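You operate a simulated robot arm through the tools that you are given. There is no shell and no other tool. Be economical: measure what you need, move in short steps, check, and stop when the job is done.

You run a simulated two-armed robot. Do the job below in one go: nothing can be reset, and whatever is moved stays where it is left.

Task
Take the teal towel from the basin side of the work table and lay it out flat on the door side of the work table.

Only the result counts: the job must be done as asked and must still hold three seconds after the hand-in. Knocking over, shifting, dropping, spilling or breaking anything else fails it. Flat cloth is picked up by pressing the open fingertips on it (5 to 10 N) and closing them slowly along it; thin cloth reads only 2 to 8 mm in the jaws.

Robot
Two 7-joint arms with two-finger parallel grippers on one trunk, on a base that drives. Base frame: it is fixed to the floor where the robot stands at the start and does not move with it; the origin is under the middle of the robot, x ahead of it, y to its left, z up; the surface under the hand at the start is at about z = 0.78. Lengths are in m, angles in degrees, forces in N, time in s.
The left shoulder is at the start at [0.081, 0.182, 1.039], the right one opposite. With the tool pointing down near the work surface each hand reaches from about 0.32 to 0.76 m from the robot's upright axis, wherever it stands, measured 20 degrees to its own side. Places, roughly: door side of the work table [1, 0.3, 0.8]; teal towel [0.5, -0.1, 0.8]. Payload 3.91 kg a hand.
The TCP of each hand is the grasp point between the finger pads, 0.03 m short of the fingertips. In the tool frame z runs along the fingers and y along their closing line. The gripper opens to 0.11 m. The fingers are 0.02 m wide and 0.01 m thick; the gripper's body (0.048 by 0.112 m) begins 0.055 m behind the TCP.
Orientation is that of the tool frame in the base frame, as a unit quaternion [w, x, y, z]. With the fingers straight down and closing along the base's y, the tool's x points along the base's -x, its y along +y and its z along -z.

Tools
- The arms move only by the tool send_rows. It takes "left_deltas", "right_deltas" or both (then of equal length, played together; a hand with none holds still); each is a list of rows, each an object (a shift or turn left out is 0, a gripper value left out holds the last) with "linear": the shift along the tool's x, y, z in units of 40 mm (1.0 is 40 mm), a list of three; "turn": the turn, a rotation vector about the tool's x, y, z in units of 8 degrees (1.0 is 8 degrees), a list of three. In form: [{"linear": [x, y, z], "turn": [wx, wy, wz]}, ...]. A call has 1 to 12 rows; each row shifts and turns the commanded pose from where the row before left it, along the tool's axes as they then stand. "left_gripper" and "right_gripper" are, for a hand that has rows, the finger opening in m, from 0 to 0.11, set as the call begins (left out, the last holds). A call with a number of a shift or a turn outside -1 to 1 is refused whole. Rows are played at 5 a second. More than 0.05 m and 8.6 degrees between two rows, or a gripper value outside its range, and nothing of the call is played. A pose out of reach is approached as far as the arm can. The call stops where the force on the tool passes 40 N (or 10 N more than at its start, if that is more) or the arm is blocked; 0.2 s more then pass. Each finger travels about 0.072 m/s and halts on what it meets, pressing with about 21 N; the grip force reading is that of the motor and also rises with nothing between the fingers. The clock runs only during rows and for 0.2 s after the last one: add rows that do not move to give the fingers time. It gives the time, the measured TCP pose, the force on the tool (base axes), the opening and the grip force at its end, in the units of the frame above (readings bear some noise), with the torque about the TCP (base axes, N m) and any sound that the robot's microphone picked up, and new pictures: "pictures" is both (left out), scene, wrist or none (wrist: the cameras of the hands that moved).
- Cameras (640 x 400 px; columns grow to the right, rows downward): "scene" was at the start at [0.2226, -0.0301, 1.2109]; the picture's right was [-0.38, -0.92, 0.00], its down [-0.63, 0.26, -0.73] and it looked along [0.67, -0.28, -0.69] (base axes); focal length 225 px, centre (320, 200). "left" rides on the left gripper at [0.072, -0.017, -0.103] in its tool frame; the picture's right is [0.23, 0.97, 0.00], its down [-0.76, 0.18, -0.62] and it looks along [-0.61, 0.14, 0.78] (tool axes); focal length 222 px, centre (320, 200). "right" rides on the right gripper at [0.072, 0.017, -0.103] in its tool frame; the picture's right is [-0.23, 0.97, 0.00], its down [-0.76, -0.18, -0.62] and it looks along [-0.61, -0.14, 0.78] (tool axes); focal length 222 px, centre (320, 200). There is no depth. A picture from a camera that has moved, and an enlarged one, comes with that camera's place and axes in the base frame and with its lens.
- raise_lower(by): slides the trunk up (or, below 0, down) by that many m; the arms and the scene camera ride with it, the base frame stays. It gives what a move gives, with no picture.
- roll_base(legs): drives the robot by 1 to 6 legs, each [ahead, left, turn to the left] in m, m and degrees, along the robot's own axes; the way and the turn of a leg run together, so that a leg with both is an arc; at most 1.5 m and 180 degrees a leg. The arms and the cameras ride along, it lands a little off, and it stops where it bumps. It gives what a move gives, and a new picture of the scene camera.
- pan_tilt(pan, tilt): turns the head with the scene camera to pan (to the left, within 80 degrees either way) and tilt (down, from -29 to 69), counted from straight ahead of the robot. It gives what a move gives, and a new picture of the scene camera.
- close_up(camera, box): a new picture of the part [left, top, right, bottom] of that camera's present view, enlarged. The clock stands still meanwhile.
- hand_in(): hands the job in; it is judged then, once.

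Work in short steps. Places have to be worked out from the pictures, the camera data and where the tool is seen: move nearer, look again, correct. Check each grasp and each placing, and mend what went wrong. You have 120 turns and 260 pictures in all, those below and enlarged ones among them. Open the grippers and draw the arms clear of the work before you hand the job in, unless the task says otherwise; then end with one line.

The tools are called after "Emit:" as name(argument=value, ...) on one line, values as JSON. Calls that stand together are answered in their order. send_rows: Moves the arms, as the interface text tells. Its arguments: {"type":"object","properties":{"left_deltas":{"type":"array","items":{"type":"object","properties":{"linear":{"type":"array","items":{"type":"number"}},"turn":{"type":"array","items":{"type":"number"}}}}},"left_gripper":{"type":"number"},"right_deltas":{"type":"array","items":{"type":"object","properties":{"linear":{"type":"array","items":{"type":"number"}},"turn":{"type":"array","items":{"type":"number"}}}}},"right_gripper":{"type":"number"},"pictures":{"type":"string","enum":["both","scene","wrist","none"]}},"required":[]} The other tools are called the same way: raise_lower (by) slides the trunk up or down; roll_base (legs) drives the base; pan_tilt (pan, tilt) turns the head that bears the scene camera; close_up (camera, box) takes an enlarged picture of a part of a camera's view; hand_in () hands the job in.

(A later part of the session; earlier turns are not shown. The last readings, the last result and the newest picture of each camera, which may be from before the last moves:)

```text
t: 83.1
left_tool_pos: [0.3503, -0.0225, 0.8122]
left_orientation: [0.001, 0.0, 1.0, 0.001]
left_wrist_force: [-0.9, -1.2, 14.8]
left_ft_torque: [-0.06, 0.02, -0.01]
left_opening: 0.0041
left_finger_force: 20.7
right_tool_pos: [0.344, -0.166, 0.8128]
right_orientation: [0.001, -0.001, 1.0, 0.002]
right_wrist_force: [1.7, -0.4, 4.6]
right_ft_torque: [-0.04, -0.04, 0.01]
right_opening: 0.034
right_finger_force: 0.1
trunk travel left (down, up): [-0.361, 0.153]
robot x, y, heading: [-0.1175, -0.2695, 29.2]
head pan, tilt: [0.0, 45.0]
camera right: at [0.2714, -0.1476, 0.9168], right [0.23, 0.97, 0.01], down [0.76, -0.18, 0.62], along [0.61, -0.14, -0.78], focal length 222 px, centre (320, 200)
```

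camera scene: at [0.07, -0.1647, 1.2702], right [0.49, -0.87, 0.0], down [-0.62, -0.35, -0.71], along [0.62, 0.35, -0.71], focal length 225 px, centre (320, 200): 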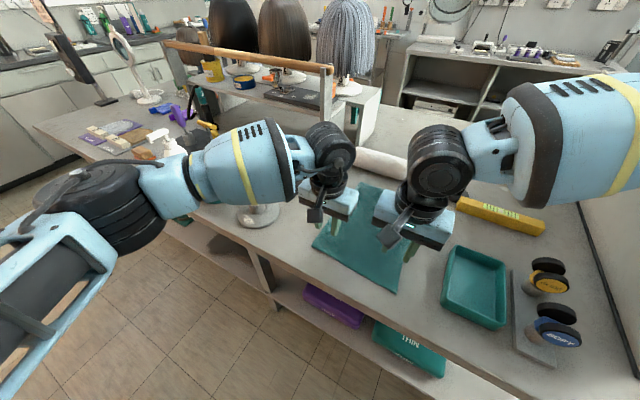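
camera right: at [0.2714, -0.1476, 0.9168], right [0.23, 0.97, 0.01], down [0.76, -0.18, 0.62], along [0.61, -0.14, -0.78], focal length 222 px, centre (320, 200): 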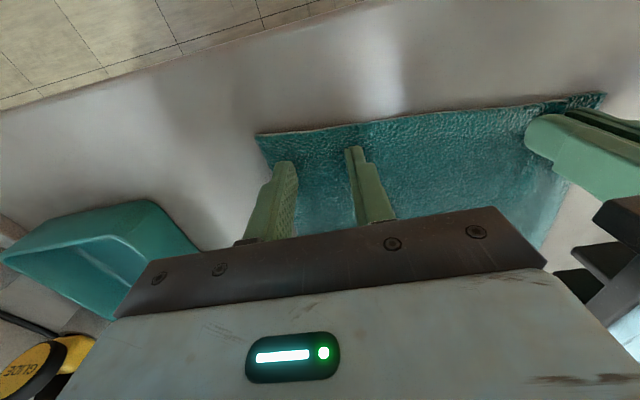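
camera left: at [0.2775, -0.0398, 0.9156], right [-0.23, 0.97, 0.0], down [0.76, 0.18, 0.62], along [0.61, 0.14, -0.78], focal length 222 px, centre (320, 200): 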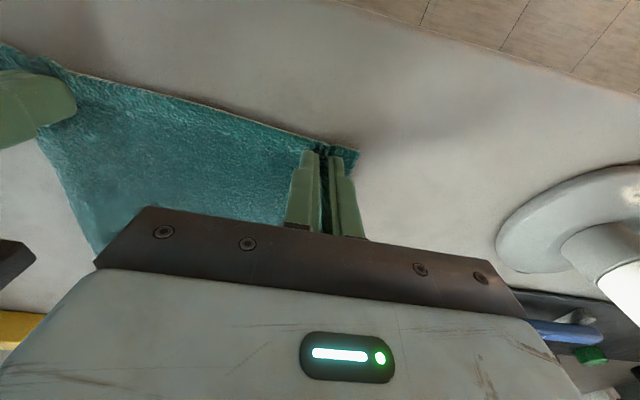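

The fingers are on the cloth at 4.6 N. A touch more press, then I close more gradually.

Emit:
send_rows(right_deltas=[{"linear": [0, 0, 0.02]}, {}], right_gripper=0.026, pictures="none")

Emit:
send_rows(right_deltas=[{}], right_gripper=0.019, pictures="none")

Emit:
send_rows(right_deltas=[{}], right_gripper=0.013, pictures="none")

Emit:
send_rows(right_deltas=[{}], right_gripper=0.008, pictures="none")

Emit:
send_rows(right_deltas=[{}, {}], right_gripper=0, pictures="wrist")

```text
t: 83.7
left_tool_pos: [0.3508, -0.0226, 0.8138]
left_orientation: [0.002, 0.001, 1.0, -0.001]
left_wrist_force: [0.0, -1.6, 14.0]
left_ft_torque: [0.0, -0.03, -0.01]
left_opening: 0.004
left_finger_force: 21.1
right_tool_pos: [0.3442, -0.1654, 0.814]
right_orientation: [0.002, -0.001, 1.0, 0.002]
right_wrist_force: [0.0, 2.0, 7.8]
right_ft_torque: [0.02, -0.01, 0.05]
right_opening: 0.0251
right_finger_force: 0.0
trunk travel left (down, up): [-0.361, 0.153]
robot x, y, heading: [-0.1133, -0.2696, 29.3]
head pan, tilt: [0.0, 45.0]
```

```text
t: 84.1
left_tool_pos: [0.3509, -0.023, 0.8123]
left_orientation: [0.001, 0.0, 1.0, 0.0]
left_wrist_force: [0.3, -1.4, 14.0]
left_ft_torque: [-0.03, 0.0, -0.02]
left_opening: 0.0039
left_finger_force: 21.0
right_tool_pos: [0.3432, -0.1642, 0.8135]
right_orientation: [0.0, -0.001, 1.0, 0.003]
right_wrist_force: [0.9, 3.4, 7.5]
right_ft_torque: [0.05, 0.04, -0.01]
right_opening: 0.0195
right_finger_force: 0.1
trunk travel left (down, up): [-0.361, 0.153]
robot x, y, heading: [-0.1142, -0.2715, 29.2]
head pan, tilt: [0.0, 45.0]
```

```text
t: 84.5
left_tool_pos: [0.3506, -0.0228, 0.8131]
left_orientation: [0.001, 0.002, 1.0, 0.0]
left_wrist_force: [0.3, -4.2, 14.1]
left_ft_torque: [-0.13, 0.01, 0.03]
left_opening: 0.0039
left_finger_force: 21.0
right_tool_pos: [0.3439, -0.1638, 0.8127]
right_orientation: [0.001, -0.001, 1.0, 0.003]
right_wrist_force: [-0.8, 6.5, 8.6]
right_ft_torque: [0.19, 0.0, 0.01]
right_opening: 0.0124
right_finger_force: 4.8
trunk travel left (down, up): [-0.361, 0.153]
robot x, y, heading: [-0.1101, -0.27, 29.3]
head pan, tilt: [0.0, 45.0]
```

```text
t: 84.9
left_tool_pos: [0.351, -0.0231, 0.8142]
left_orientation: [0.001, 0.001, 1.0, 0.0]
left_wrist_force: [0.3, -6.5, 14.4]
left_ft_torque: [-0.18, 0.01, -0.01]
left_opening: 0.0039
left_finger_force: 21.1
right_tool_pos: [0.344, -0.1652, 0.8132]
right_orientation: [0.001, -0.001, 1.0, 0.003]
right_wrist_force: [1.3, 8.7, 9.3]
right_ft_torque: [0.29, 0.0, 0.02]
right_opening: 0.0095
right_finger_force: 6.0
trunk travel left (down, up): [-0.361, 0.153]
robot x, y, heading: [-0.1128, -0.2652, 29.3]
head pan, tilt: [0.0, 45.0]
```

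```text
t: 85.5
left_tool_pos: [0.3501, -0.0226, 0.8131]
left_orientation: [0.001, 0.001, 1.0, -0.002]
left_wrist_force: [-0.7, -11.2, 14.7]
left_ft_torque: [-0.33, -0.01, -0.03]
left_opening: 0.0042
left_finger_force: 20.7
right_tool_pos: [0.3431, -0.1631, 0.8137]
right_orientation: [0.001, -0.001, 1.0, 0.004]
right_wrist_force: [0.7, 15.9, 7.9]
right_ft_torque: [0.49, -0.04, 0.03]
right_opening: 0.0045
right_finger_force: 20.8
trunk travel left (down, up): [-0.361, 0.153]
robot x, y, heading: [-0.1154, -0.2681, 28.9]
head pan, tilt: [0.0, 45.0]
camera right: at [0.2709, -0.147, 0.9164], right [0.23, 0.97, 0.01], down [0.76, -0.18, 0.62], along [0.61, -0.14, -0.78], focal length 222 px, centre (320, 200)
```

right: 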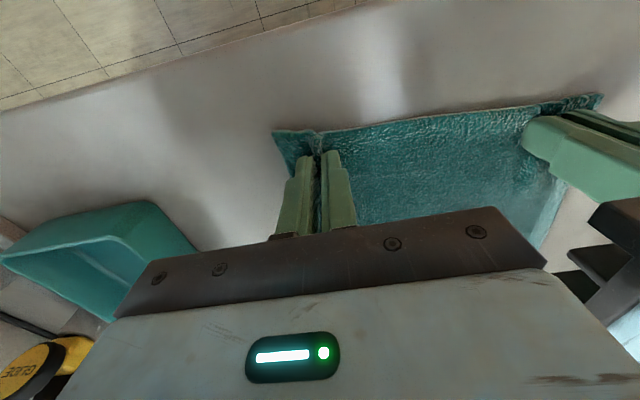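

Both corners are gripped (4.2 and 4.5 mm). I relieve the tension slightly and lift both hands together.

Emit:
send_rows(left_deltas=[{"linear": [0, 0, -0.3]}, {"linear": [0, 0, -0.5]}, {"linear": [0, 0, -0.8]}, {"linear": [0, 0, -0.9]}, {"linear": [0, 0, -0.9]}, {"linear": [0, 0, -0.9]}, {"linear": [0, 0, -0.9]}, {"linear": [0, 0, -0.9]}, {"linear": [0, 0, -0.9]}, {}], right_deltas=[{"linear": [0, 0.08, -0.3]}, {"linear": [0, 0, -0.5]}, {"linear": [0, 0, -0.8]}, {"linear": [0, 0, -0.9]}, {"linear": [0, 0, -0.9]}, {"linear": [0, 0, -0.9]}, {"linear": [0, 0, -0.9]}, {"linear": [0, 0, -0.9]}, {"linear": [0, 0, -0.9]}, {}], pictures="both")

```text
t: 87.7
left_tool_pos: [0.3493, -0.0196, 1.0907]
left_orientation: [0.0, 0.001, 1.0, 0.001]
left_wrist_force: [-0.4, -13.7, 0.1]
left_ft_torque: [-0.45, 0.01, -0.02]
left_opening: 0.0042
left_finger_force: 20.6
right_tool_pos: [0.3459, -0.162, 1.0918]
right_orientation: [-0.001, -0.001, 1.0, 0.003]
right_wrist_force: [1.0, 12.8, -0.5]
right_ft_torque: [0.4, 0.03, -0.02]
right_opening: 0.0041
right_finger_force: 21.0
trunk travel left (down, up): [-0.361, 0.153]
robot x, y, heading: [-0.1168, -0.2657, 28.9]
head pan, tilt: [0.0, 45.0]
camera scene: at [0.0702, -0.1645, 1.2702], right [0.49, -0.87, 0.0], down [-0.62, -0.35, -0.71], along [0.62, 0.35, -0.71], focal length 225 px, centre (320, 200)
camera right: at [0.2737, -0.1447, 1.1953], right [0.23, 0.97, 0.0], down [0.76, -0.18, 0.62], along [0.61, -0.14, -0.78], focal length 222 px, centre (320, 200)
camera left: at [0.2769, -0.0381, 1.1941], right [-0.23, 0.97, 0.0], down [0.76, 0.18, 0.62], along [0.61, 0.14, -0.78], focal length 222 px, centre (320, 200)
```

scene: 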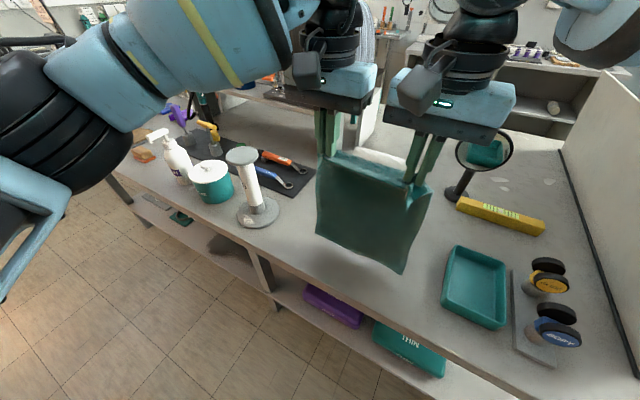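
right: 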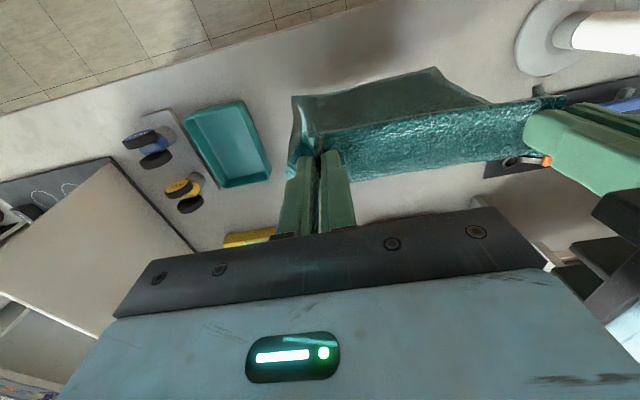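
left: 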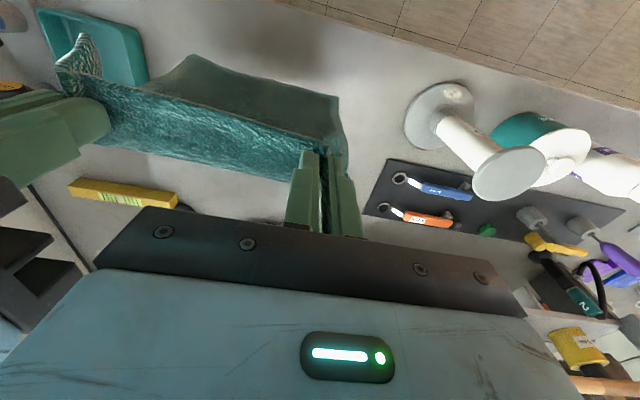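

The towel hangs cleanly between the hands. I swing the left hand around the right (edge becomes square to the robot), easing the tension, then back away from the table.

Emit:
send_rows(left_deltas=[{"linear": [0.45, -0.06, 0], "turn": [0, 0, -0.9]}, {"linear": [0.45, -0.04, 0], "turn": [0, 0, -0.9]}, {"linear": [0.45, -0.03, 0], "turn": [0, 0, -0.9]}, {"linear": [0.45, -0.03, 0], "turn": [0, 0, -0.9]}, {"linear": [0, 0, -0.8]}, {"linear": [0, 0, -0.8]}, {}], right_deltas=[{"turn": [0, 0, -0.9]}, {"turn": [0, 0, -0.9]}, {"turn": [0, 0, -0.9]}, {"turn": [0, 0, -0.9]}, {"linear": [0, 0, -0.8]}, {"linear": [0, 0, -0.8]}, {}], pictures="none")

Emit:
roll_base(legs=[[-0.35, 0, 0]])

Emit:
pan_tilt(pan=-80, tilt=20)

```text
t: 89.3
left_tool_pos: [0.2834, -0.0428, 1.1553]
left_orientation: [0.0, -0.247, 0.969, -0.002]
left_wrist_force: [11.8, -21.5, -2.5]
left_ft_torque: [-0.64, -0.35, -0.03]
left_opening: 0.0046
left_finger_force: 21.1
right_tool_pos: [0.3517, -0.1694, 1.1449]
right_orientation: [0.0, -0.251, 0.968, 0.004]
right_wrist_force: [-10.7, 21.0, 2.2]
right_ft_torque: [0.65, 0.32, -0.03]
right_opening: 0.0048
right_finger_force: 20.9
right hand out of reach, approached as far as the arm can: row 5, 6
trunk travel left (down, up): [-0.361, 0.153]
robot x, y, heading: [-0.1138, -0.2695, 29.4]
head pan, tilt: [0.0, 45.0]
```

```text
t: 91.6
left_tool_pos: [-0.0244, -0.2172, 1.1566]
left_orientation: [0.001, -0.245, 0.969, -0.002]
left_wrist_force: [11.3, -21.9, -2.9]
left_ft_torque: [-0.67, -0.37, -0.08]
left_opening: 0.0047
left_finger_force: 21.2
right_tool_pos: [0.0444, -0.3433, 1.1444]
right_orientation: [0.001, -0.249, 0.969, 0.004]
right_wrist_force: [-11.9, 22.0, 2.1]
right_ft_torque: [0.75, 0.38, -0.04]
right_opening: 0.0049
right_finger_force: 21.1
trunk travel left (down, up): [-0.361, 0.153]
robot x, y, heading: [-0.4209, -0.4384, 29.3]
head pan, tilt: [0.0, 45.0]
camera scene: at [-0.2375, -0.3374, 1.2703], right [0.49, -0.87, 0.0], down [-0.62, -0.34, -0.71], along [0.62, 0.34, -0.71], focal length 225 px, centre (320, 200)
```

scene: 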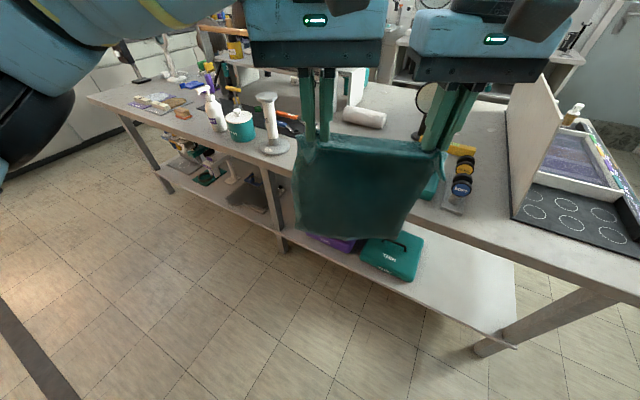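

```text
t: 93.1
left_tool_pos: [-0.0236, -0.2172, 1.1565]
left_orientation: [0.003, -0.246, 0.969, -0.004]
left_wrist_force: [9.8, -19.6, -2.1]
left_ft_torque: [-0.56, -0.37, -0.03]
left_opening: 0.0048
left_finger_force: 21.5
right_tool_pos: [0.0448, -0.344, 1.1451]
right_orientation: [-0.001, -0.248, 0.969, 0.006]
right_wrist_force: [-11.4, 18.5, 2.3]
right_ft_torque: [0.58, 0.34, -0.03]
right_opening: 0.0048
right_finger_force: 20.9
trunk travel left (down, up): [-0.361, 0.153]
robot x, y, heading: [-0.4201, -0.4431, 28.9]
head pan, tilt: [-80.0, 20.0]
camera scene: at [-0.2495, -0.4491, 1.3089], right [-0.78, -0.63, 0.0], down [-0.22, 0.27, -0.94], along [0.59, -0.73, -0.34], focal length 225 px, centre (320, 200)
```

scene: 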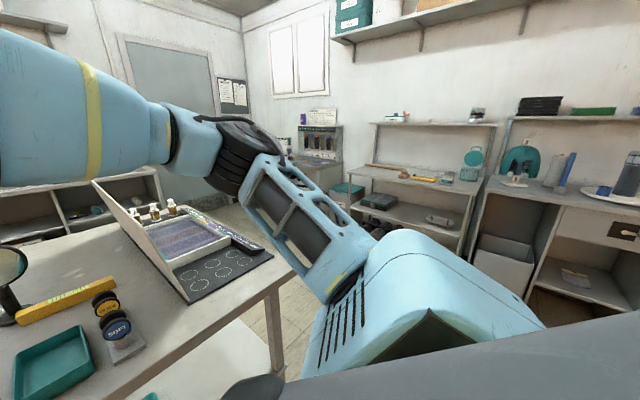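

The grip holds. I ease the edge tension, turn square to the table and strafe right toward the corridor past the table end.

Emit:
send_rows(left_deltas=[{"linear": [0, -0.12, 0]}, {}], pictures="none")

Emit:
roll_base(legs=[[0, 0, -29], [0, -1.15, 0]])

Emit:
pan_tilt(pan=0, tilt=25)

```text
t: 93.7
left_tool_pos: [-0.0223, -0.2209, 1.1573]
left_orientation: [0.001, -0.246, 0.969, -0.003]
left_wrist_force: [6.3, -13.0, -1.3]
left_ft_torque: [-0.39, -0.21, -0.05]
left_opening: 0.004
left_finger_force: 20.1
right_tool_pos: [0.0457, -0.3433, 1.1448]
right_orientation: [0.001, -0.247, 0.969, 0.004]
right_wrist_force: [-7.1, 13.1, 0.8]
right_ft_torque: [0.39, 0.25, -0.06]
right_opening: 0.0041
right_finger_force: 21.1
trunk travel left (down, up): [-0.361, 0.153]
robot x, y, heading: [-0.4269, -0.4435, 29.0]
head pan, tilt: [-80.0, 20.0]
```

```text
t: 105.5
left_tool_pos: [0.0523, -1.5778, 1.1555]
left_orientation: [0.0, -0.007, 1.0, -0.003]
left_wrist_force: [-0.2, -13.8, -0.5]
left_ft_torque: [-0.41, -0.01, 0.04]
left_opening: 0.0044
left_finger_force: 21.3
right_tool_pos: [0.0551, -1.718, 1.1451]
right_orientation: [0.002, -0.01, 1.0, 0.004]
right_wrist_force: [-0.3, 12.8, 1.7]
right_ft_torque: [0.43, 0.01, 0.02]
right_opening: 0.0039
right_finger_force: 20.6
trunk travel left (down, up): [-0.361, 0.153]
robot x, y, heading: [-0.4026, -1.5861, 1.4]
head pan, tilt: [-80.0, 20.0]
camera scene: at [-0.2554, -1.6743, 1.3089], right [-0.98, -0.2, 0.0], down [-0.07, 0.34, -0.94], along [0.19, -0.92, -0.34], focal length 225 px, centre (320, 200)
```

scene: 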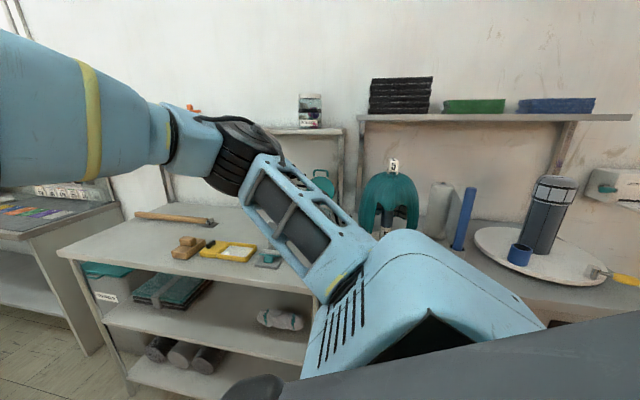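

```text
t: 107.0
left_tool_pos: [0.0525, -1.578, 1.1553]
left_orientation: [0.0, -0.008, 1.0, -0.004]
left_wrist_force: [0.4, -13.0, -1.5]
left_ft_torque: [-0.36, -0.01, 0.02]
left_opening: 0.0039
left_finger_force: 21.0
right_tool_pos: [0.0555, -1.7164, 1.145]
right_orientation: [0.001, -0.009, 1.0, 0.006]
right_wrist_force: [-0.4, 12.2, 1.0]
right_ft_torque: [0.38, 0.0, 0.05]
right_opening: 0.0039
right_finger_force: 20.9
trunk travel left (down, up): [-0.361, 0.153]
robot x, y, heading: [-0.4008, -1.5919, 1.5]
head pan, tilt: [0.0, 25.0]
camera scene: at [-0.1819, -1.5806, 1.3008], right [0.03, -1.0, 0.0], down [-0.42, -0.01, -0.91], along [0.91, 0.02, -0.42], focal length 225 px, centre (320, 200)
```

scene: 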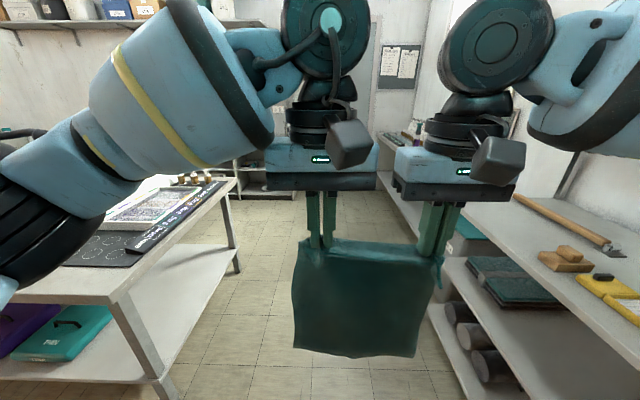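

The corridor centre is about y = −1.62 with rack front at −2.33 and table end at −0.95; it is passable. I drive ahead 1.5 m.

Emit:
roll_base(legs=[[0, -0.03, -1.5], [1.45, 0, 0]])

Emit:
pan_tilt(pan=50, tilt=25)

```text
t: 114.7
left_tool_pos: [1.4958, -1.6307, 1.1572]
left_orientation: [0.0, 0.011, 1.0, -0.004]
left_wrist_force: [-0.3, -12.2, -1.3]
left_ft_torque: [-0.4, 0.05, 0.05]
left_opening: 0.0043
left_finger_force: 21.4
right_tool_pos: [1.4927, -1.7701, 1.1447]
right_orientation: [0.001, 0.009, 1.0, 0.005]
right_wrist_force: [1.1, 12.6, 1.2]
right_ft_torque: [0.4, 0.01, 0.05]
right_opening: 0.0038
right_finger_force: 20.4
trunk travel left (down, up): [-0.361, 0.153]
robot x, y, heading: [1.0394, -1.626, -0.6]
head pan, tilt: [0.0, 25.0]
camera scene: at [1.2608, -1.6251, 1.3008], right [-0.01, -1.0, 0.0], down [-0.42, 0.0, -0.91], along [0.91, -0.01, -0.42], focal length 225 px, centre (320, 200)
```

scene: 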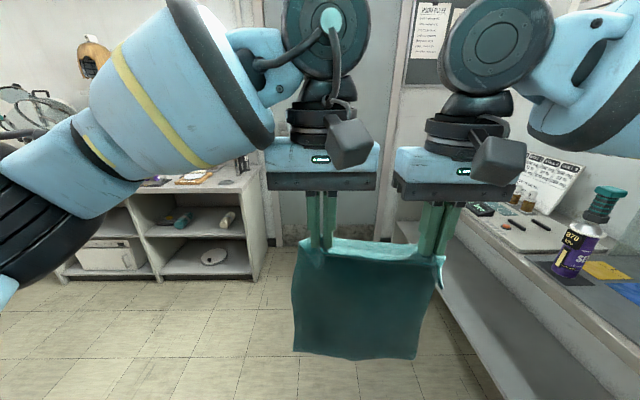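

```text
t: 115.9
left_tool_pos: [1.4954, -1.6307, 1.1572]
left_orientation: [0.001, 0.01, 1.0, -0.004]
left_wrist_force: [-1.1, -11.5, -0.8]
left_ft_torque: [-0.36, 0.01, 0.02]
left_opening: 0.004
left_finger_force: 20.7
right_tool_pos: [1.4931, -1.7697, 1.145]
right_orientation: [0.001, 0.008, 1.0, 0.005]
right_wrist_force: [1.1, 11.0, 0.6]
right_ft_torque: [0.38, -0.05, 0.03]
right_opening: 0.004
right_finger_force: 20.8
trunk travel left (down, up): [-0.361, 0.153]
robot x, y, heading: [1.0423, -1.6267, -0.4]
head pan, tilt: [50.0, 25.0]
camera scene: at [1.2286, -1.5543, 1.3008], right [0.76, -0.65, 0.0], down [-0.28, -0.32, -0.91], along [0.59, 0.69, -0.42], focal length 225 px, centre (320, 200)
```

scene: 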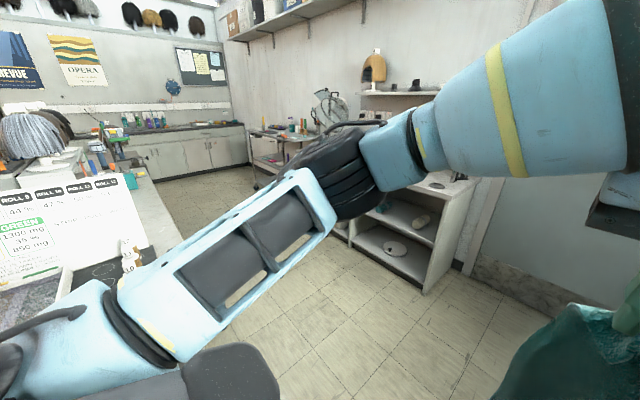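

The aisle behind the table is about 1.3 m wide (table edge ≈1.28, cabinets ≈2.58). I go on 0.8 m, turn left 90° and look.

Emit:
roll_base(legs=[[0.8, 0, 0], [0, 0, 90]])

Emit:
pan_tilt(pan=40, tilt=25)

```text
t: 123.9
left_tool_pos: [1.842, -1.1653, 1.1552]
left_orientation: [0.003, -0.698, 0.717, -0.001]
left_wrist_force: [11.7, -0.7, -0.6]
left_ft_torque: [-0.02, -0.35, -0.07]
left_opening: 0.004
left_finger_force: 21.2
right_tool_pos: [1.9811, -1.1683, 1.1454]
right_orientation: [-0.002, -0.7, 0.714, 0.005]
right_wrist_force: [-11.5, 0.5, 0.7]
right_ft_torque: [0.03, 0.37, -0.07]
right_opening: 0.0036
right_finger_force: 21.1
trunk travel left (down, up): [-0.361, 0.153]
robot x, y, heading: [1.8342, -1.6254, 89.2]
head pan, tilt: [50.0, 25.0]
camera scene: at [1.7669, -1.4317, 1.3008], right [0.65, 0.76, 0.0], down [0.32, -0.28, -0.91], along [-0.69, 0.59, -0.42], focal length 225 px, centre (320, 200)
```

scene: 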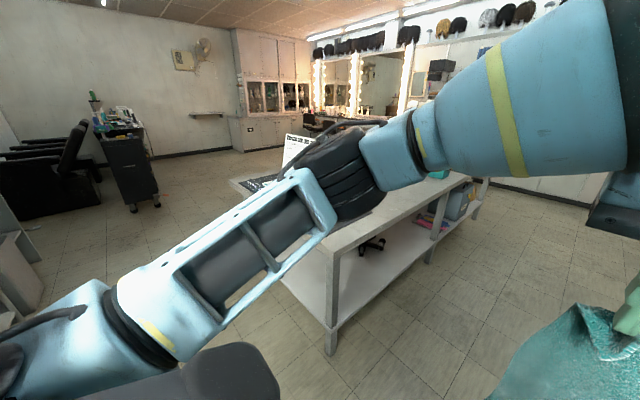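

```text
t: 124.6
left_tool_pos: [1.8431, -1.1644, 1.156]
left_orientation: [0.003, -0.698, 0.716, -0.002]
left_wrist_force: [9.9, -0.3, -2.1]
left_ft_torque: [0.01, -0.32, -0.06]
left_opening: 0.0037
left_finger_force: 20.8
right_tool_pos: [1.9811, -1.1692, 1.144]
right_orientation: [-0.003, -0.7, 0.714, 0.005]
right_wrist_force: [-10.2, 0.0, 1.3]
right_ft_torque: [0.03, 0.31, -0.06]
right_opening: 0.0038
right_finger_force: 21.2
trunk travel left (down, up): [-0.361, 0.153]
robot x, y, heading: [1.8359, -1.6227, 89.2]
head pan, tilt: [40.0, 25.0]
camera scene: at [1.7784, -1.4206, 1.3008], right [0.77, 0.63, 0.0], down [0.27, -0.33, -0.91], along [-0.57, 0.7, -0.42], focal length 225 px, centre (320, 200)
```

scene: 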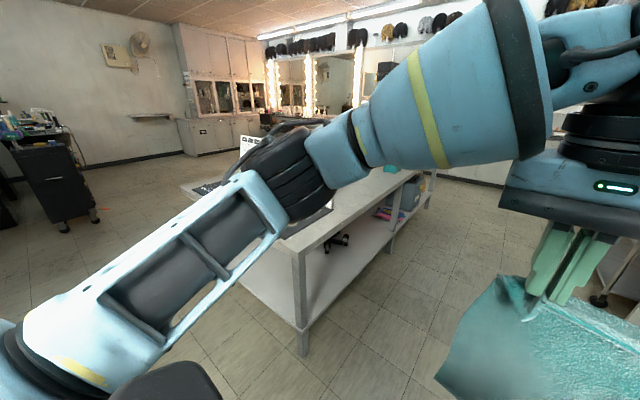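

The aisle is clear. I drive 1.5 m along it and look left at the table's door side.

Emit:
roll_base(legs=[[1.5, 0, 1]])

Emit:
pan_tilt(pan=60, tilt=30)

Emit:
pan_tilt(pan=15, tilt=30)

```text
t: 132.1
left_tool_pos: [1.8072, 0.3432, 1.1561]
left_orientation: [-0.003, 0.714, -0.7, 0.002]
left_wrist_force: [11.5, 0.7, -1.1]
left_ft_torque: [0.0, -0.36, -0.07]
left_opening: 0.004
left_finger_force: 21.1
right_tool_pos: [1.9467, 0.345, 1.1443]
right_orientation: [0.003, 0.716, -0.699, -0.005]
right_wrist_force: [-11.5, 0.4, 1.1]
right_ft_torque: [-0.04, 0.4, -0.04]
right_opening: 0.0037
right_finger_force: 21.1
trunk travel left (down, up): [-0.361, 0.153]
robot x, y, heading: [1.8196, -0.1152, 91.8]
head pan, tilt: [40.0, 25.0]
camera scene: at [1.7559, 0.0844, 1.3008], right [0.75, 0.67, 0.0], down [0.28, -0.32, -0.91], along [-0.6, 0.68, -0.42], focal length 225 px, centre (320, 200)
```

scene: 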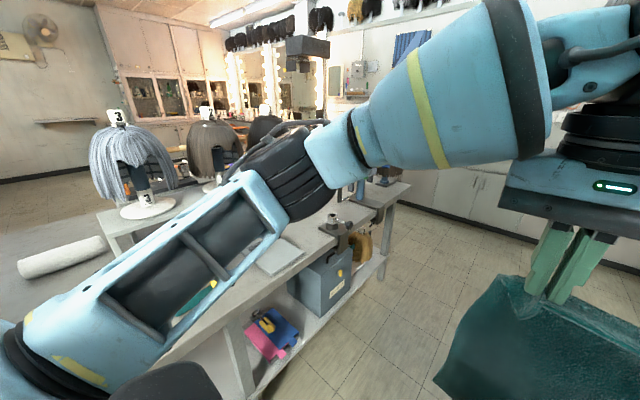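

```text
t: 132.9
left_tool_pos: [1.8085, 0.3407, 1.1554]
left_orientation: [-0.003, 0.714, -0.7, 0.001]
left_wrist_force: [10.4, -1.6, -1.5]
left_ft_torque: [0.0, -0.28, -0.06]
left_opening: 0.004
left_finger_force: 20.9
right_tool_pos: [1.9466, 0.3447, 1.144]
right_orientation: [0.003, 0.716, -0.698, -0.006]
right_wrist_force: [-9.4, 0.0, 1.7]
right_ft_torque: [0.01, 0.37, -0.07]
right_opening: 0.0037
right_finger_force: 21.2
trunk travel left (down, up): [-0.361, 0.153]
robot x, y, heading: [1.8215, -0.1137, 92.0]
head pan, tilt: [60.0, 30.0]
camera scene: at [1.7377, 0.0584, 1.2929], right [0.47, 0.88, 0.0], down [0.44, -0.24, -0.87], along [-0.76, 0.41, -0.5], focal length 225 px, centre (320, 200)
```

scene: 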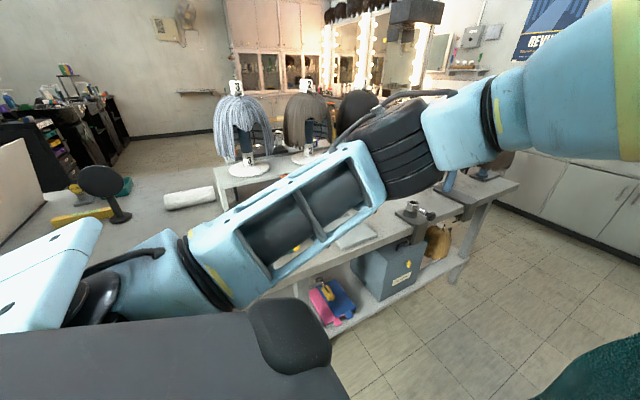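

```text
t: 134.0
left_tool_pos: [1.8074, 0.3414, 1.1557]
left_orientation: [-0.004, 0.714, -0.7, 0.002]
left_wrist_force: [10.4, 0.1, -0.9]
left_ft_torque: [0.01, -0.32, -0.06]
left_opening: 0.0037
left_finger_force: 20.9
right_tool_pos: [1.9467, 0.3447, 1.1444]
right_orientation: [0.003, 0.716, -0.698, -0.006]
right_wrist_force: [-11.4, 0.2, 1.0]
right_ft_torque: [-0.02, 0.34, -0.09]
right_opening: 0.0038
right_finger_force: 21.0
trunk travel left (down, up): [-0.361, 0.153]
robot x, y, heading: [1.8216, -0.1169, 91.8]
head pan, tilt: [15.0, 30.0]
camera scene: at [1.7911, 0.1022, 1.2928], right [0.96, 0.29, 0.0], down [0.15, -0.48, -0.87], along [-0.25, 0.83, -0.5], focal length 225 px, centre (320, 200)
```

scene: 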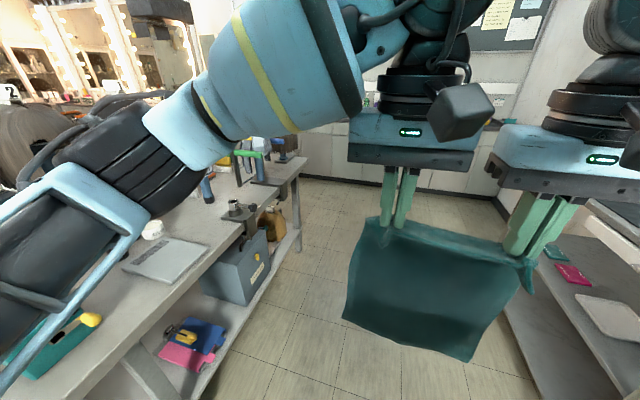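

There are some items on this side near the edge (grey plate, vise, a teal item with a yellow clip). I move out to x ≈ 1.95 and turn to face the table to see the free area.

Emit:
roll_base(legs=[[0.3, -0.15, 0], [0, 0, 88]])

Emit:
pan_tilt(pan=0, tilt=20)

```text
t: 139.9
left_tool_pos: [1.5032, 0.1921, 1.1552]
left_orientation: [-0.003, 1.0, -0.01, -0.001]
left_wrist_force: [1.2, 9.9, -1.5]
left_ft_torque: [0.28, -0.04, -0.04]
left_opening: 0.0038
left_finger_force: 20.7
right_tool_pos: [1.5059, 0.3318, 1.1453]
right_orientation: [0.006, 1.0, -0.008, -0.002]
right_wrist_force: [-1.2, -10.0, -0.3]
right_ft_torque: [-0.28, 0.02, -0.08]
right_opening: 0.0037
right_finger_force: 21.4
trunk travel left (down, up): [-0.361, 0.153]
robot x, y, heading: [1.959, 0.1813, 179.6]
head pan, tilt: [15.0, 30.0]
camera scene: at [1.7442, 0.1654, 1.2928], right [-0.25, 0.97, 0.0], down [0.48, 0.12, -0.87], along [-0.84, -0.22, -0.5], focal length 225 px, centre (320, 200)
```

scene: 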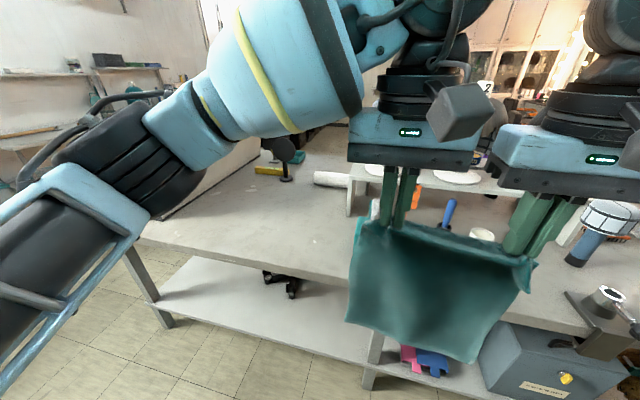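

```text
t: 140.7
left_tool_pos: [1.5025, 0.1924, 1.156]
left_orientation: [-0.005, 1.0, -0.012, -0.001]
left_wrist_force: [1.1, 6.9, -0.9]
left_ft_torque: [0.27, -0.02, -0.05]
left_opening: 0.0038
left_finger_force: 21.0
right_tool_pos: [1.5071, 0.3303, 1.1452]
right_orientation: [0.006, 1.0, -0.008, -0.002]
right_wrist_force: [-0.3, -9.1, 0.0]
right_ft_torque: [-0.26, 0.02, -0.1]
right_opening: 0.0037
right_finger_force: 21.0
trunk travel left (down, up): [-0.361, 0.153]
robot x, y, heading: [1.9606, 0.1852, 179.6]
head pan, tilt: [0.0, 20.0]
camera scene: at [1.7387, 0.1888, 1.3089], right [0.01, 1.0, 0.0], down [0.34, 0.0, -0.94], along [-0.94, 0.01, -0.34], focal length 225 px, centre (320, 200)
```

scene: 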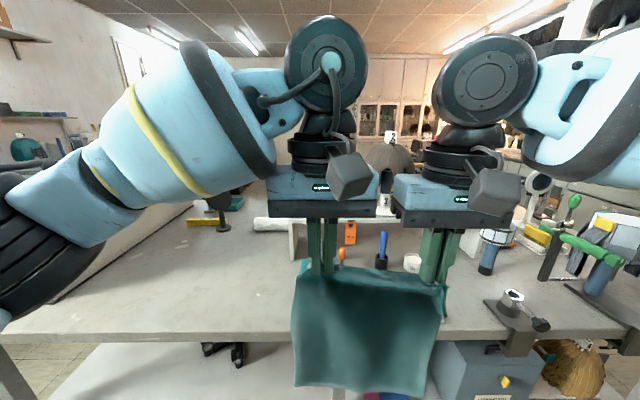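

The towel hides part of the table. I check with the wrist cameras and a view from further along.

Emit:
close_up(camera="right", box=[0, 0, 640, 400])

Emit:
roll_base(legs=[[0, 0.45, 0]])

Emit:
pan_tilt(pan=-45, tilt=25)

```text
1.00 times, centred on (320, 200) of right (not enlarged: the box is as wide or as high as the picture)
camera zoom: at [1.5787, 0.3139, 1.2477], right [-0.24, -0.97, 0.01], down [-0.76, 0.2, 0.62], along [-0.61, 0.14, -0.78], focal length 222 px, centre (320, 200)
```

zoom: 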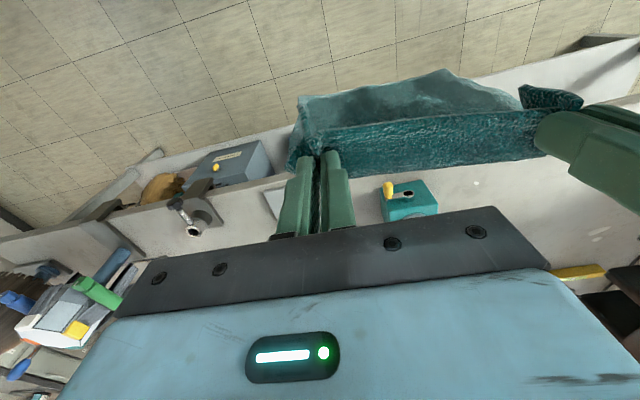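

```text
t: 145.2
left_tool_pos: [1.4975, -0.2555, 1.1563]
left_orientation: [-0.004, 1.0, -0.013, -0.001]
left_wrist_force: [1.3, 9.8, -1.5]
left_ft_torque: [0.29, -0.03, -0.08]
left_opening: 0.0037
left_finger_force: 21.3
right_tool_pos: [1.5023, -0.1176, 1.145]
right_orientation: [0.005, 1.0, -0.009, -0.002]
right_wrist_force: [0.0, -9.4, -0.4]
right_ft_torque: [-0.31, 0.02, -0.09]
right_opening: 0.0036
right_finger_force: 21.1
trunk travel left (down, up): [-0.361, 0.153]
robot x, y, heading: [1.9564, -0.2628, 179.5]
head pan, tilt: [0.0, 20.0]
camera scene: at [1.7341, -0.2594, 1.3089], right [0.01, 1.0, 0.0], down [0.34, 0.0, -0.94], along [-0.94, 0.01, -0.34], focal length 225 px, centre (320, 200)
```

scene: 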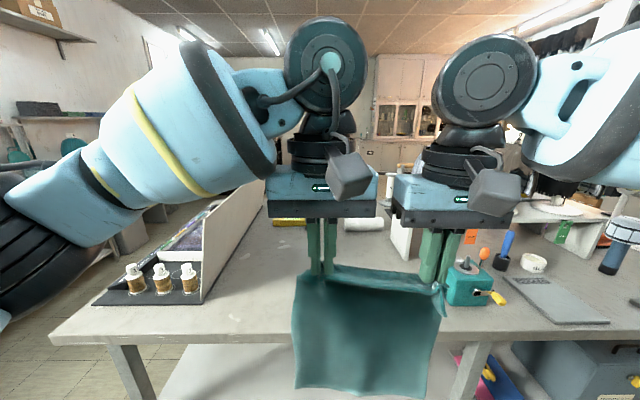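

```text
t: 146.3
left_tool_pos: [1.4978, -0.2545, 1.156]
left_orientation: [-0.004, 1.0, -0.012, 0.0]
left_wrist_force: [0.7, 7.8, -0.5]
left_ft_torque: [0.24, 0.01, -0.07]
left_opening: 0.0036
left_finger_force: 20.6
right_tool_pos: [1.5022, -0.1167, 1.1452]
right_orientation: [0.006, 1.0, -0.009, -0.002]
right_wrist_force: [-0.7, -8.0, 0.0]
right_ft_torque: [-0.28, 0.04, -0.12]
right_opening: 0.0035
right_finger_force: 20.9
trunk travel left (down, up): [-0.361, 0.153]
robot x, y, heading: [1.9563, -0.2634, 179.4]
head pan, tilt: [-45.0, 25.0]
camera scene: at [1.7627, -0.1945, 1.3008], right [0.71, 0.7, 0.0], down [0.3, -0.3, -0.91], along [-0.63, 0.65, -0.42], focal length 225 px, centre (320, 200)
```

scene: 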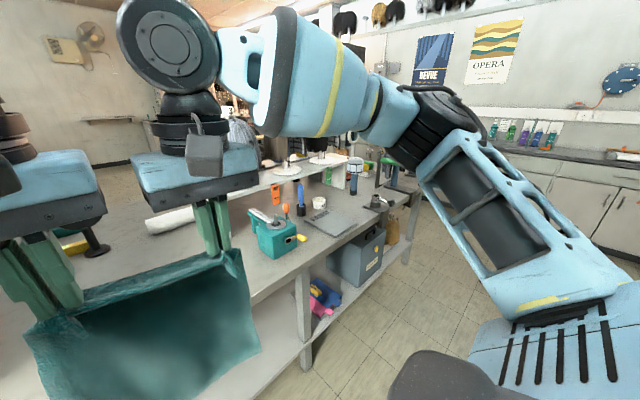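

The layout is clear: the table spans y ≈ −0.95…1.44, the door side is the strip x > 0.85, and there is a free patch around y −0.5…0.1. The arms can't reach deep, so I'll turn the towel edge ~70° (left hand ahead) and lay it by strafing the base. First I swing the hands.

Emit:
send_rows(left_deltas=[{"linear": [0.45, -0.03, 0]}, {"linear": [0.45, 0, 0]}, {"linear": [0.45, 0, 0]}, {"linear": [-0.432, -0.03, 0], "turn": [0, 0, 0.9]}, {"linear": [-0.432, -0.03, 0], "turn": [0, 0, 0.9]}, {"linear": [-0.432, -0.03, 0], "turn": [0, 0, 0.9]}, {}], right_deltas=[{"linear": [0.45, 0, 0]}, {"linear": [0.45, 0, 0]}, {"linear": [0.45, 0, 0]}, {"turn": [0, 0, 0.9]}, {"turn": [0, 0, 0.9]}, {"turn": [0, 0, 0.9]}, {}], pictures="none")

```text
t: 147.9
left_tool_pos: [1.5028, -0.2447, 1.1555]
left_orientation: [-0.003, 0.98, -0.199, -0.001]
left_wrist_force: [3.1, 5.1, 0.3]
left_ft_torque: [0.17, -0.05, 0.04]
left_opening: 0.0037
left_finger_force: 21.3
right_tool_pos: [1.555, -0.1193, 1.1445]
right_orientation: [0.006, 0.98, -0.197, -0.001]
right_wrist_force: [-2.8, -5.5, 0.7]
right_ft_torque: [-0.18, 0.07, 0.01]
right_opening: 0.0036
right_finger_force: 21.3
trunk travel left (down, up): [-0.361, 0.153]
robot x, y, heading: [1.9555, -0.2626, 179.4]
head pan, tilt: [-45.0, 25.0]
```

Smooth, tension now 6 N. Continuing the swing.

Emit:
send_rows(left_deltas=[{"linear": [-0.43, -0.027, 0], "turn": [0, 0, 0.9]}, {"linear": [-0.43, -0.027, 0], "turn": [0, 0, 0.9]}, {"linear": [-0.43, -0.027, 0], "turn": [0, 0, 0.9]}, {"linear": [-0.43, -0.027, 0], "turn": [0, 0, 0.9]}, {"linear": [-0.43, -0.027, 0], "turn": [0, 0, 0.9]}, {"linear": [-0.43, -0.027, 0], "turn": [0, 0, 0.9]}, {}], right_deltas=[{"turn": [0, 0, 0.9]}, {"turn": [0, 0, 0.9]}, {"turn": [0, 0, 0.9]}, {"turn": [0, 0, 0.9]}, {"turn": [0, 0, 0.9]}, {"turn": [0, 0, 0.9]}, {}], pictures="wrist")

Emit:
pan_tilt(pan=0, tilt=35)

```text
t: 149.5
left_tool_pos: [1.4617, -0.1925, 1.1443]
left_orientation: [-0.002, 0.839, -0.545, -0.004]
left_wrist_force: [-1.0, 0.2, -0.1]
left_ft_torque: [-0.04, 0.03, 0.01]
left_opening: 0.0037
left_finger_force: 20.8
left hand out of reach, approached as far as the arm can: row 6
right_tool_pos: [1.5559, -0.1174, 1.1456]
right_orientation: [0.006, 0.839, -0.544, 0.002]
right_wrist_force: [-0.2, -0.2, 0.4]
right_ft_torque: [-0.01, -0.03, 0.06]
right_opening: 0.0033
right_finger_force: 20.9
trunk travel left (down, up): [-0.361, 0.153]
robot x, y, heading: [1.9552, -0.2625, 179.1]
head pan, tilt: [-45.0, 25.0]
camera right: at [1.5703, -0.1892, 1.2487], right [-0.98, -0.19, 0.01], down [-0.15, 0.77, 0.62], along [-0.12, 0.6, -0.79], focal length 222 px, centre (320, 200)
camera left: at [1.5061, -0.2524, 1.247], right [-0.8, -0.61, 0.0], down [-0.47, 0.62, 0.63], along [-0.38, 0.5, -0.78], focal length 222 px, centre (320, 200)
```

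right: 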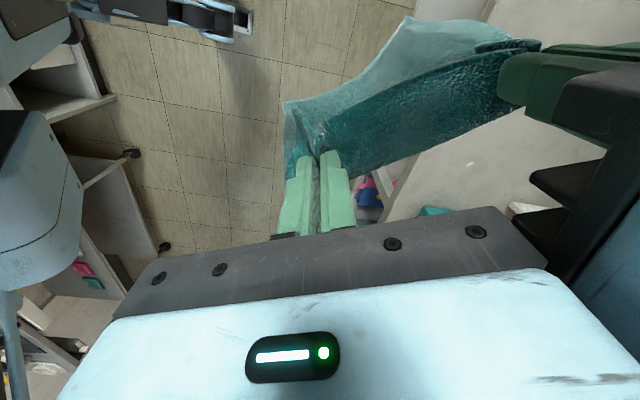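
left: 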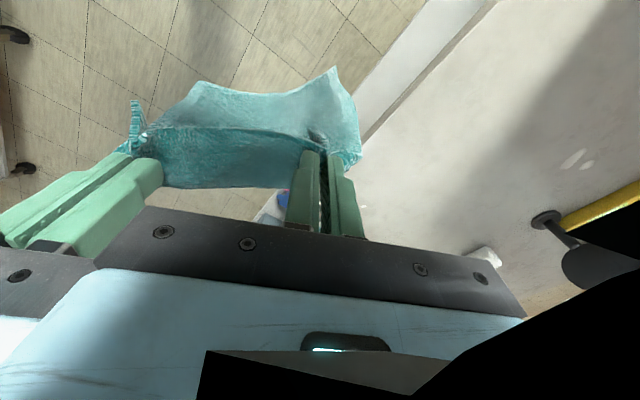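

```text
t: 150.6
left_tool_pos: [1.4607, -0.192, 1.1459]
left_orientation: [-0.004, 0.84, -0.543, -0.004]
left_wrist_force: [0.9, 0.9, 0.8]
left_ft_torque: [-0.02, -0.01, 0.07]
left_opening: 0.0037
left_finger_force: 21.0
right_tool_pos: [1.5555, -0.1183, 1.1453]
right_orientation: [0.005, 0.84, -0.543, 0.002]
right_wrist_force: [0.2, -0.1, -0.6]
right_ft_torque: [-0.01, -0.03, 0.06]
right_opening: 0.0036
right_finger_force: 20.8
trunk travel left (down, up): [-0.361, 0.153]
robot x, y, heading: [1.9568, -0.2657, 179.4]
head pan, tilt: [0.0, 35.0]
camera scene: at [1.7392, -0.2592, 1.2851], right [0.01, 1.0, 0.0], down [0.57, -0.01, -0.82], along [-0.82, 0.01, -0.57], focal length 225 px, centre (320, 200)
```

scene: 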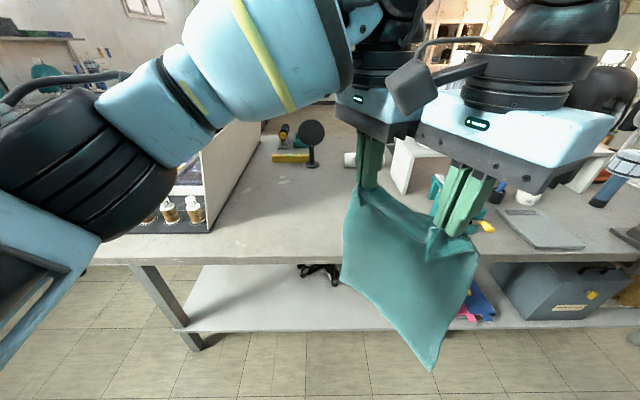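

Left reached its inward limit; the towel is slack but held. I test shifting both hands to the robot's left (more room for the left hand) in small steps.

Emit:
send_rows(left_deltas=[{"linear": [0.274, 0.123, 0]}, {"linear": [0.274, 0.123, 0]}, {"linear": [0.274, 0.123, 0]}, {}], right_deltas=[{"linear": [0.274, 0.123, 0]}, {"linear": [0.274, 0.123, 0]}, {"linear": [0.274, 0.123, 0]}, {}], pictures="none")

Emit:
pan_tilt(pan=0, tilt=69)

```text
t: 151.6
left_tool_pos: [1.4594, -0.2274, 1.1455]
left_orientation: [-0.002, 0.838, -0.546, -0.002]
left_wrist_force: [1.3, 0.6, -0.1]
left_ft_torque: [0.0, -0.01, 0.08]
left_opening: 0.0038
left_finger_force: 20.7
right_tool_pos: [1.5537, -0.1368, 1.1456]
right_orientation: [0.006, 0.839, -0.544, 0.001]
right_wrist_force: [-0.5, 0.3, 0.4]
right_ft_torque: [-0.02, 0.03, 0.06]
right_opening: 0.0035
right_finger_force: 21.3
right hand out of reach, approached as far as the arm can: row 2, 3
trunk travel left (down, up): [-0.361, 0.153]
robot x, y, heading: [1.9573, -0.2645, 179.1]
head pan, tilt: [0.0, 35.0]
```

```text
t: 152.6
left_tool_pos: [1.4607, -0.2271, 1.1462]
left_orientation: [-0.003, 0.838, -0.546, -0.003]
left_wrist_force: [1.4, 0.5, -0.1]
left_ft_torque: [0.0, -0.02, 0.08]
left_opening: 0.0038
left_finger_force: 21.1
right_tool_pos: [1.5538, -0.1372, 1.1462]
right_orientation: [0.006, 0.839, -0.544, 0.001]
right_wrist_force: [0.9, -0.1, -0.8]
right_ft_torque: [-0.01, 0.03, 0.07]
right_opening: 0.0036
right_finger_force: 21.3
trunk travel left (down, up): [-0.361, 0.153]
robot x, y, heading: [1.9564, -0.2619, 179.5]
head pan, tilt: [0.0, 68.8]
camera scene: at [1.7712, -0.2597, 1.2414], right [0.01, 1.0, 0.0], down [0.93, -0.01, -0.36], along [-0.36, 0.0, -0.93], focal length 225 px, centre (320, 200)
```

scene: 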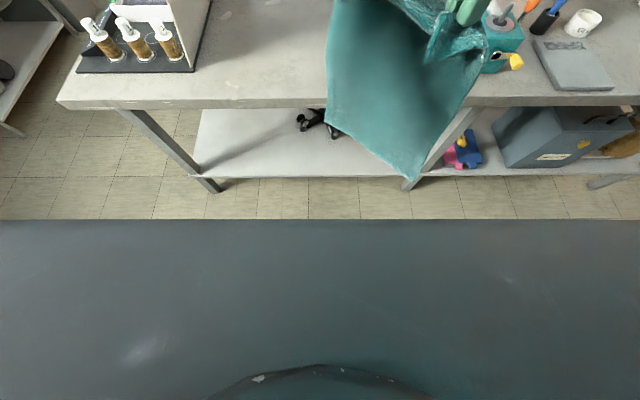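

The table's far edge is at x ≈ 1.31. A workable plan: start with hands far out and high at a ~39° edge angle, then pull back-left by driving the base while lowering. I set the hands: right to (0.52, −0.17), left to (0.607, −0.063) in robot terms.

Emit:
send_rows(left_deltas=[{"turn": [0, 0, -0.81]}, {"turn": [0, 0, -0.81]}, {"turn": [0, 0, -0.81]}, {"turn": [0, 0, -0.81]}, {"linear": [-0.645, 0.31, 0]}, {"linear": [-0.645, 0.31, 0]}, {"linear": [-0.645, 0.31, 0]}, {"linear": [-0.645, 0.31, 0]}, {}], right_deltas=[{"turn": [0, 0, -0.81]}, {"turn": [0, 0, -0.81]}, {"turn": [0, 0, -0.81]}, {"turn": [0, 0, -0.81]}, {"linear": [-0.73, 0.257, 0]}, {"linear": [-0.73, 0.257, 0]}, {"linear": [-0.73, 0.257, 0]}, {"linear": [-0.73, 0.257, 0]}, {}], pictures="none")

Emit:
pan_tilt(pan=0, tilt=40)

```text
t: 154.8
left_tool_pos: [1.3578, -0.2416, 1.1469]
left_orientation: [-0.016, 0.95, -0.313, 0.001]
left_wrist_force: [0.3, -0.4, -0.4]
left_ft_torque: [-0.01, 0.0, -0.03]
left_opening: 0.0035
left_finger_force: 21.2
left hand out of reach, approached as far as the arm can: row 8
right_tool_pos: [1.4518, -0.0763, 1.1448]
right_orientation: [0.005, 0.94, -0.341, 0.001]
right_wrist_force: [0.3, 1.1, 0.1]
right_ft_torque: [0.02, -0.02, -0.01]
right_opening: 0.0
right_finger_force: 21.6
right hand out of reach, approached as far as the arm can: row 6, 7, 8
trunk travel left (down, up): [-0.361, 0.153]
robot x, y, heading: [1.9575, -0.2628, 179.5]
head pan, tilt: [0.0, 68.8]
stopped in row 9 (left hand): the arm was blocked; the commanded pose is now the measured one
```

```text
t: 155.8
left_tool_pos: [1.3588, -0.2405, 1.1469]
left_orientation: [-0.016, 0.949, -0.314, 0.001]
left_wrist_force: [-0.5, -0.5, -0.8]
left_ft_torque: [0.03, 0.0, -0.05]
left_opening: 0.0035
left_finger_force: 20.8
right_tool_pos: [1.4529, -0.0763, 1.1437]
right_orientation: [0.006, 0.94, -0.341, 0.0]
right_wrist_force: [0.0, -1.6, -0.4]
right_ft_torque: [0.02, -0.01, 0.02]
right_opening: 0.0
right_finger_force: 21.3
trunk travel left (down, up): [-0.361, 0.153]
robot x, y, heading: [1.9581, -0.2606, 179.5]
head pan, tilt: [0.0, 40.0]
camera scene: at [1.7423, -0.2593, 1.2774], right [0.01, 1.0, 0.0], down [0.64, -0.01, -0.77], along [-0.77, 0.01, -0.64], focal length 225 px, centre (320, 200)
```

scene: 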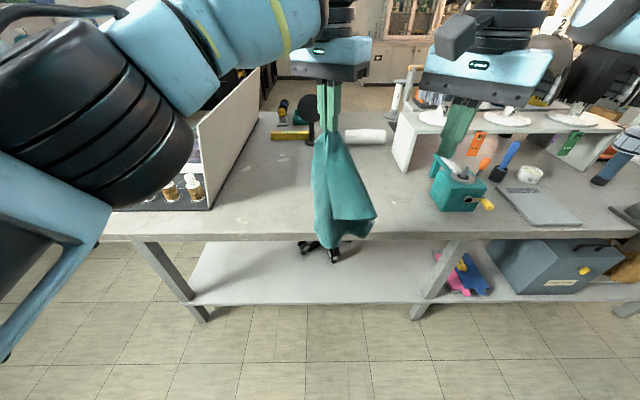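

The right grip slipped; the left still holds one corner. New plan: lay the towel down with the left hand by strafing, then spread corners on the table. I retract and open the right hand and raise the left.

Emit:
send_rows(left_deltas=[{"linear": [0.5, 0, -0.5]}, {"linear": [0.3, 0, -0.7]}, {"linear": [0, 0, -0.6]}, {}], right_deltas=[{"linear": [0.6, -0.6, -0.3]}, {"linear": [0.6, -0.6, -0.5]}, {"linear": [0.6, -0.6, 0]}, {"linear": [0.5, -0.5, 0]}], right_gripper=0.03, pictures="scene")

```text
t: 156.8
left_tool_pos: [1.3888, -0.2636, 1.2181]
left_orientation: [-0.015, 0.949, -0.315, -0.001]
left_wrist_force: [-0.4, -0.2, -0.1]
left_ft_torque: [-0.01, 0.0, -0.02]
left_opening: 0.0035
left_finger_force: 20.4
right_tool_pos: [1.5838, -0.0649, 1.1739]
right_orientation: [0.006, 0.94, -0.341, 0.0]
right_wrist_force: [0.4, 0.1, -0.2]
right_ft_torque: [0.01, 0.01, 0.02]
right_opening: 0.0299
right_finger_force: 0.1
trunk travel left (down, up): [-0.361, 0.153]
robot x, y, heading: [1.9523, -0.2638, 179.2]
head pan, tilt: [0.0, 40.0]
camera scene: at [1.743, -0.2597, 1.2776], right [0.01, 1.0, 0.0], down [0.64, -0.01, -0.77], along [-0.77, 0.01, -0.64], focal length 225 px, centre (320, 200)
```

scene: 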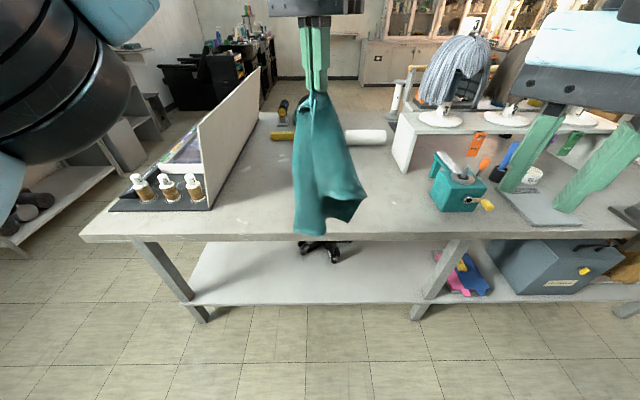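

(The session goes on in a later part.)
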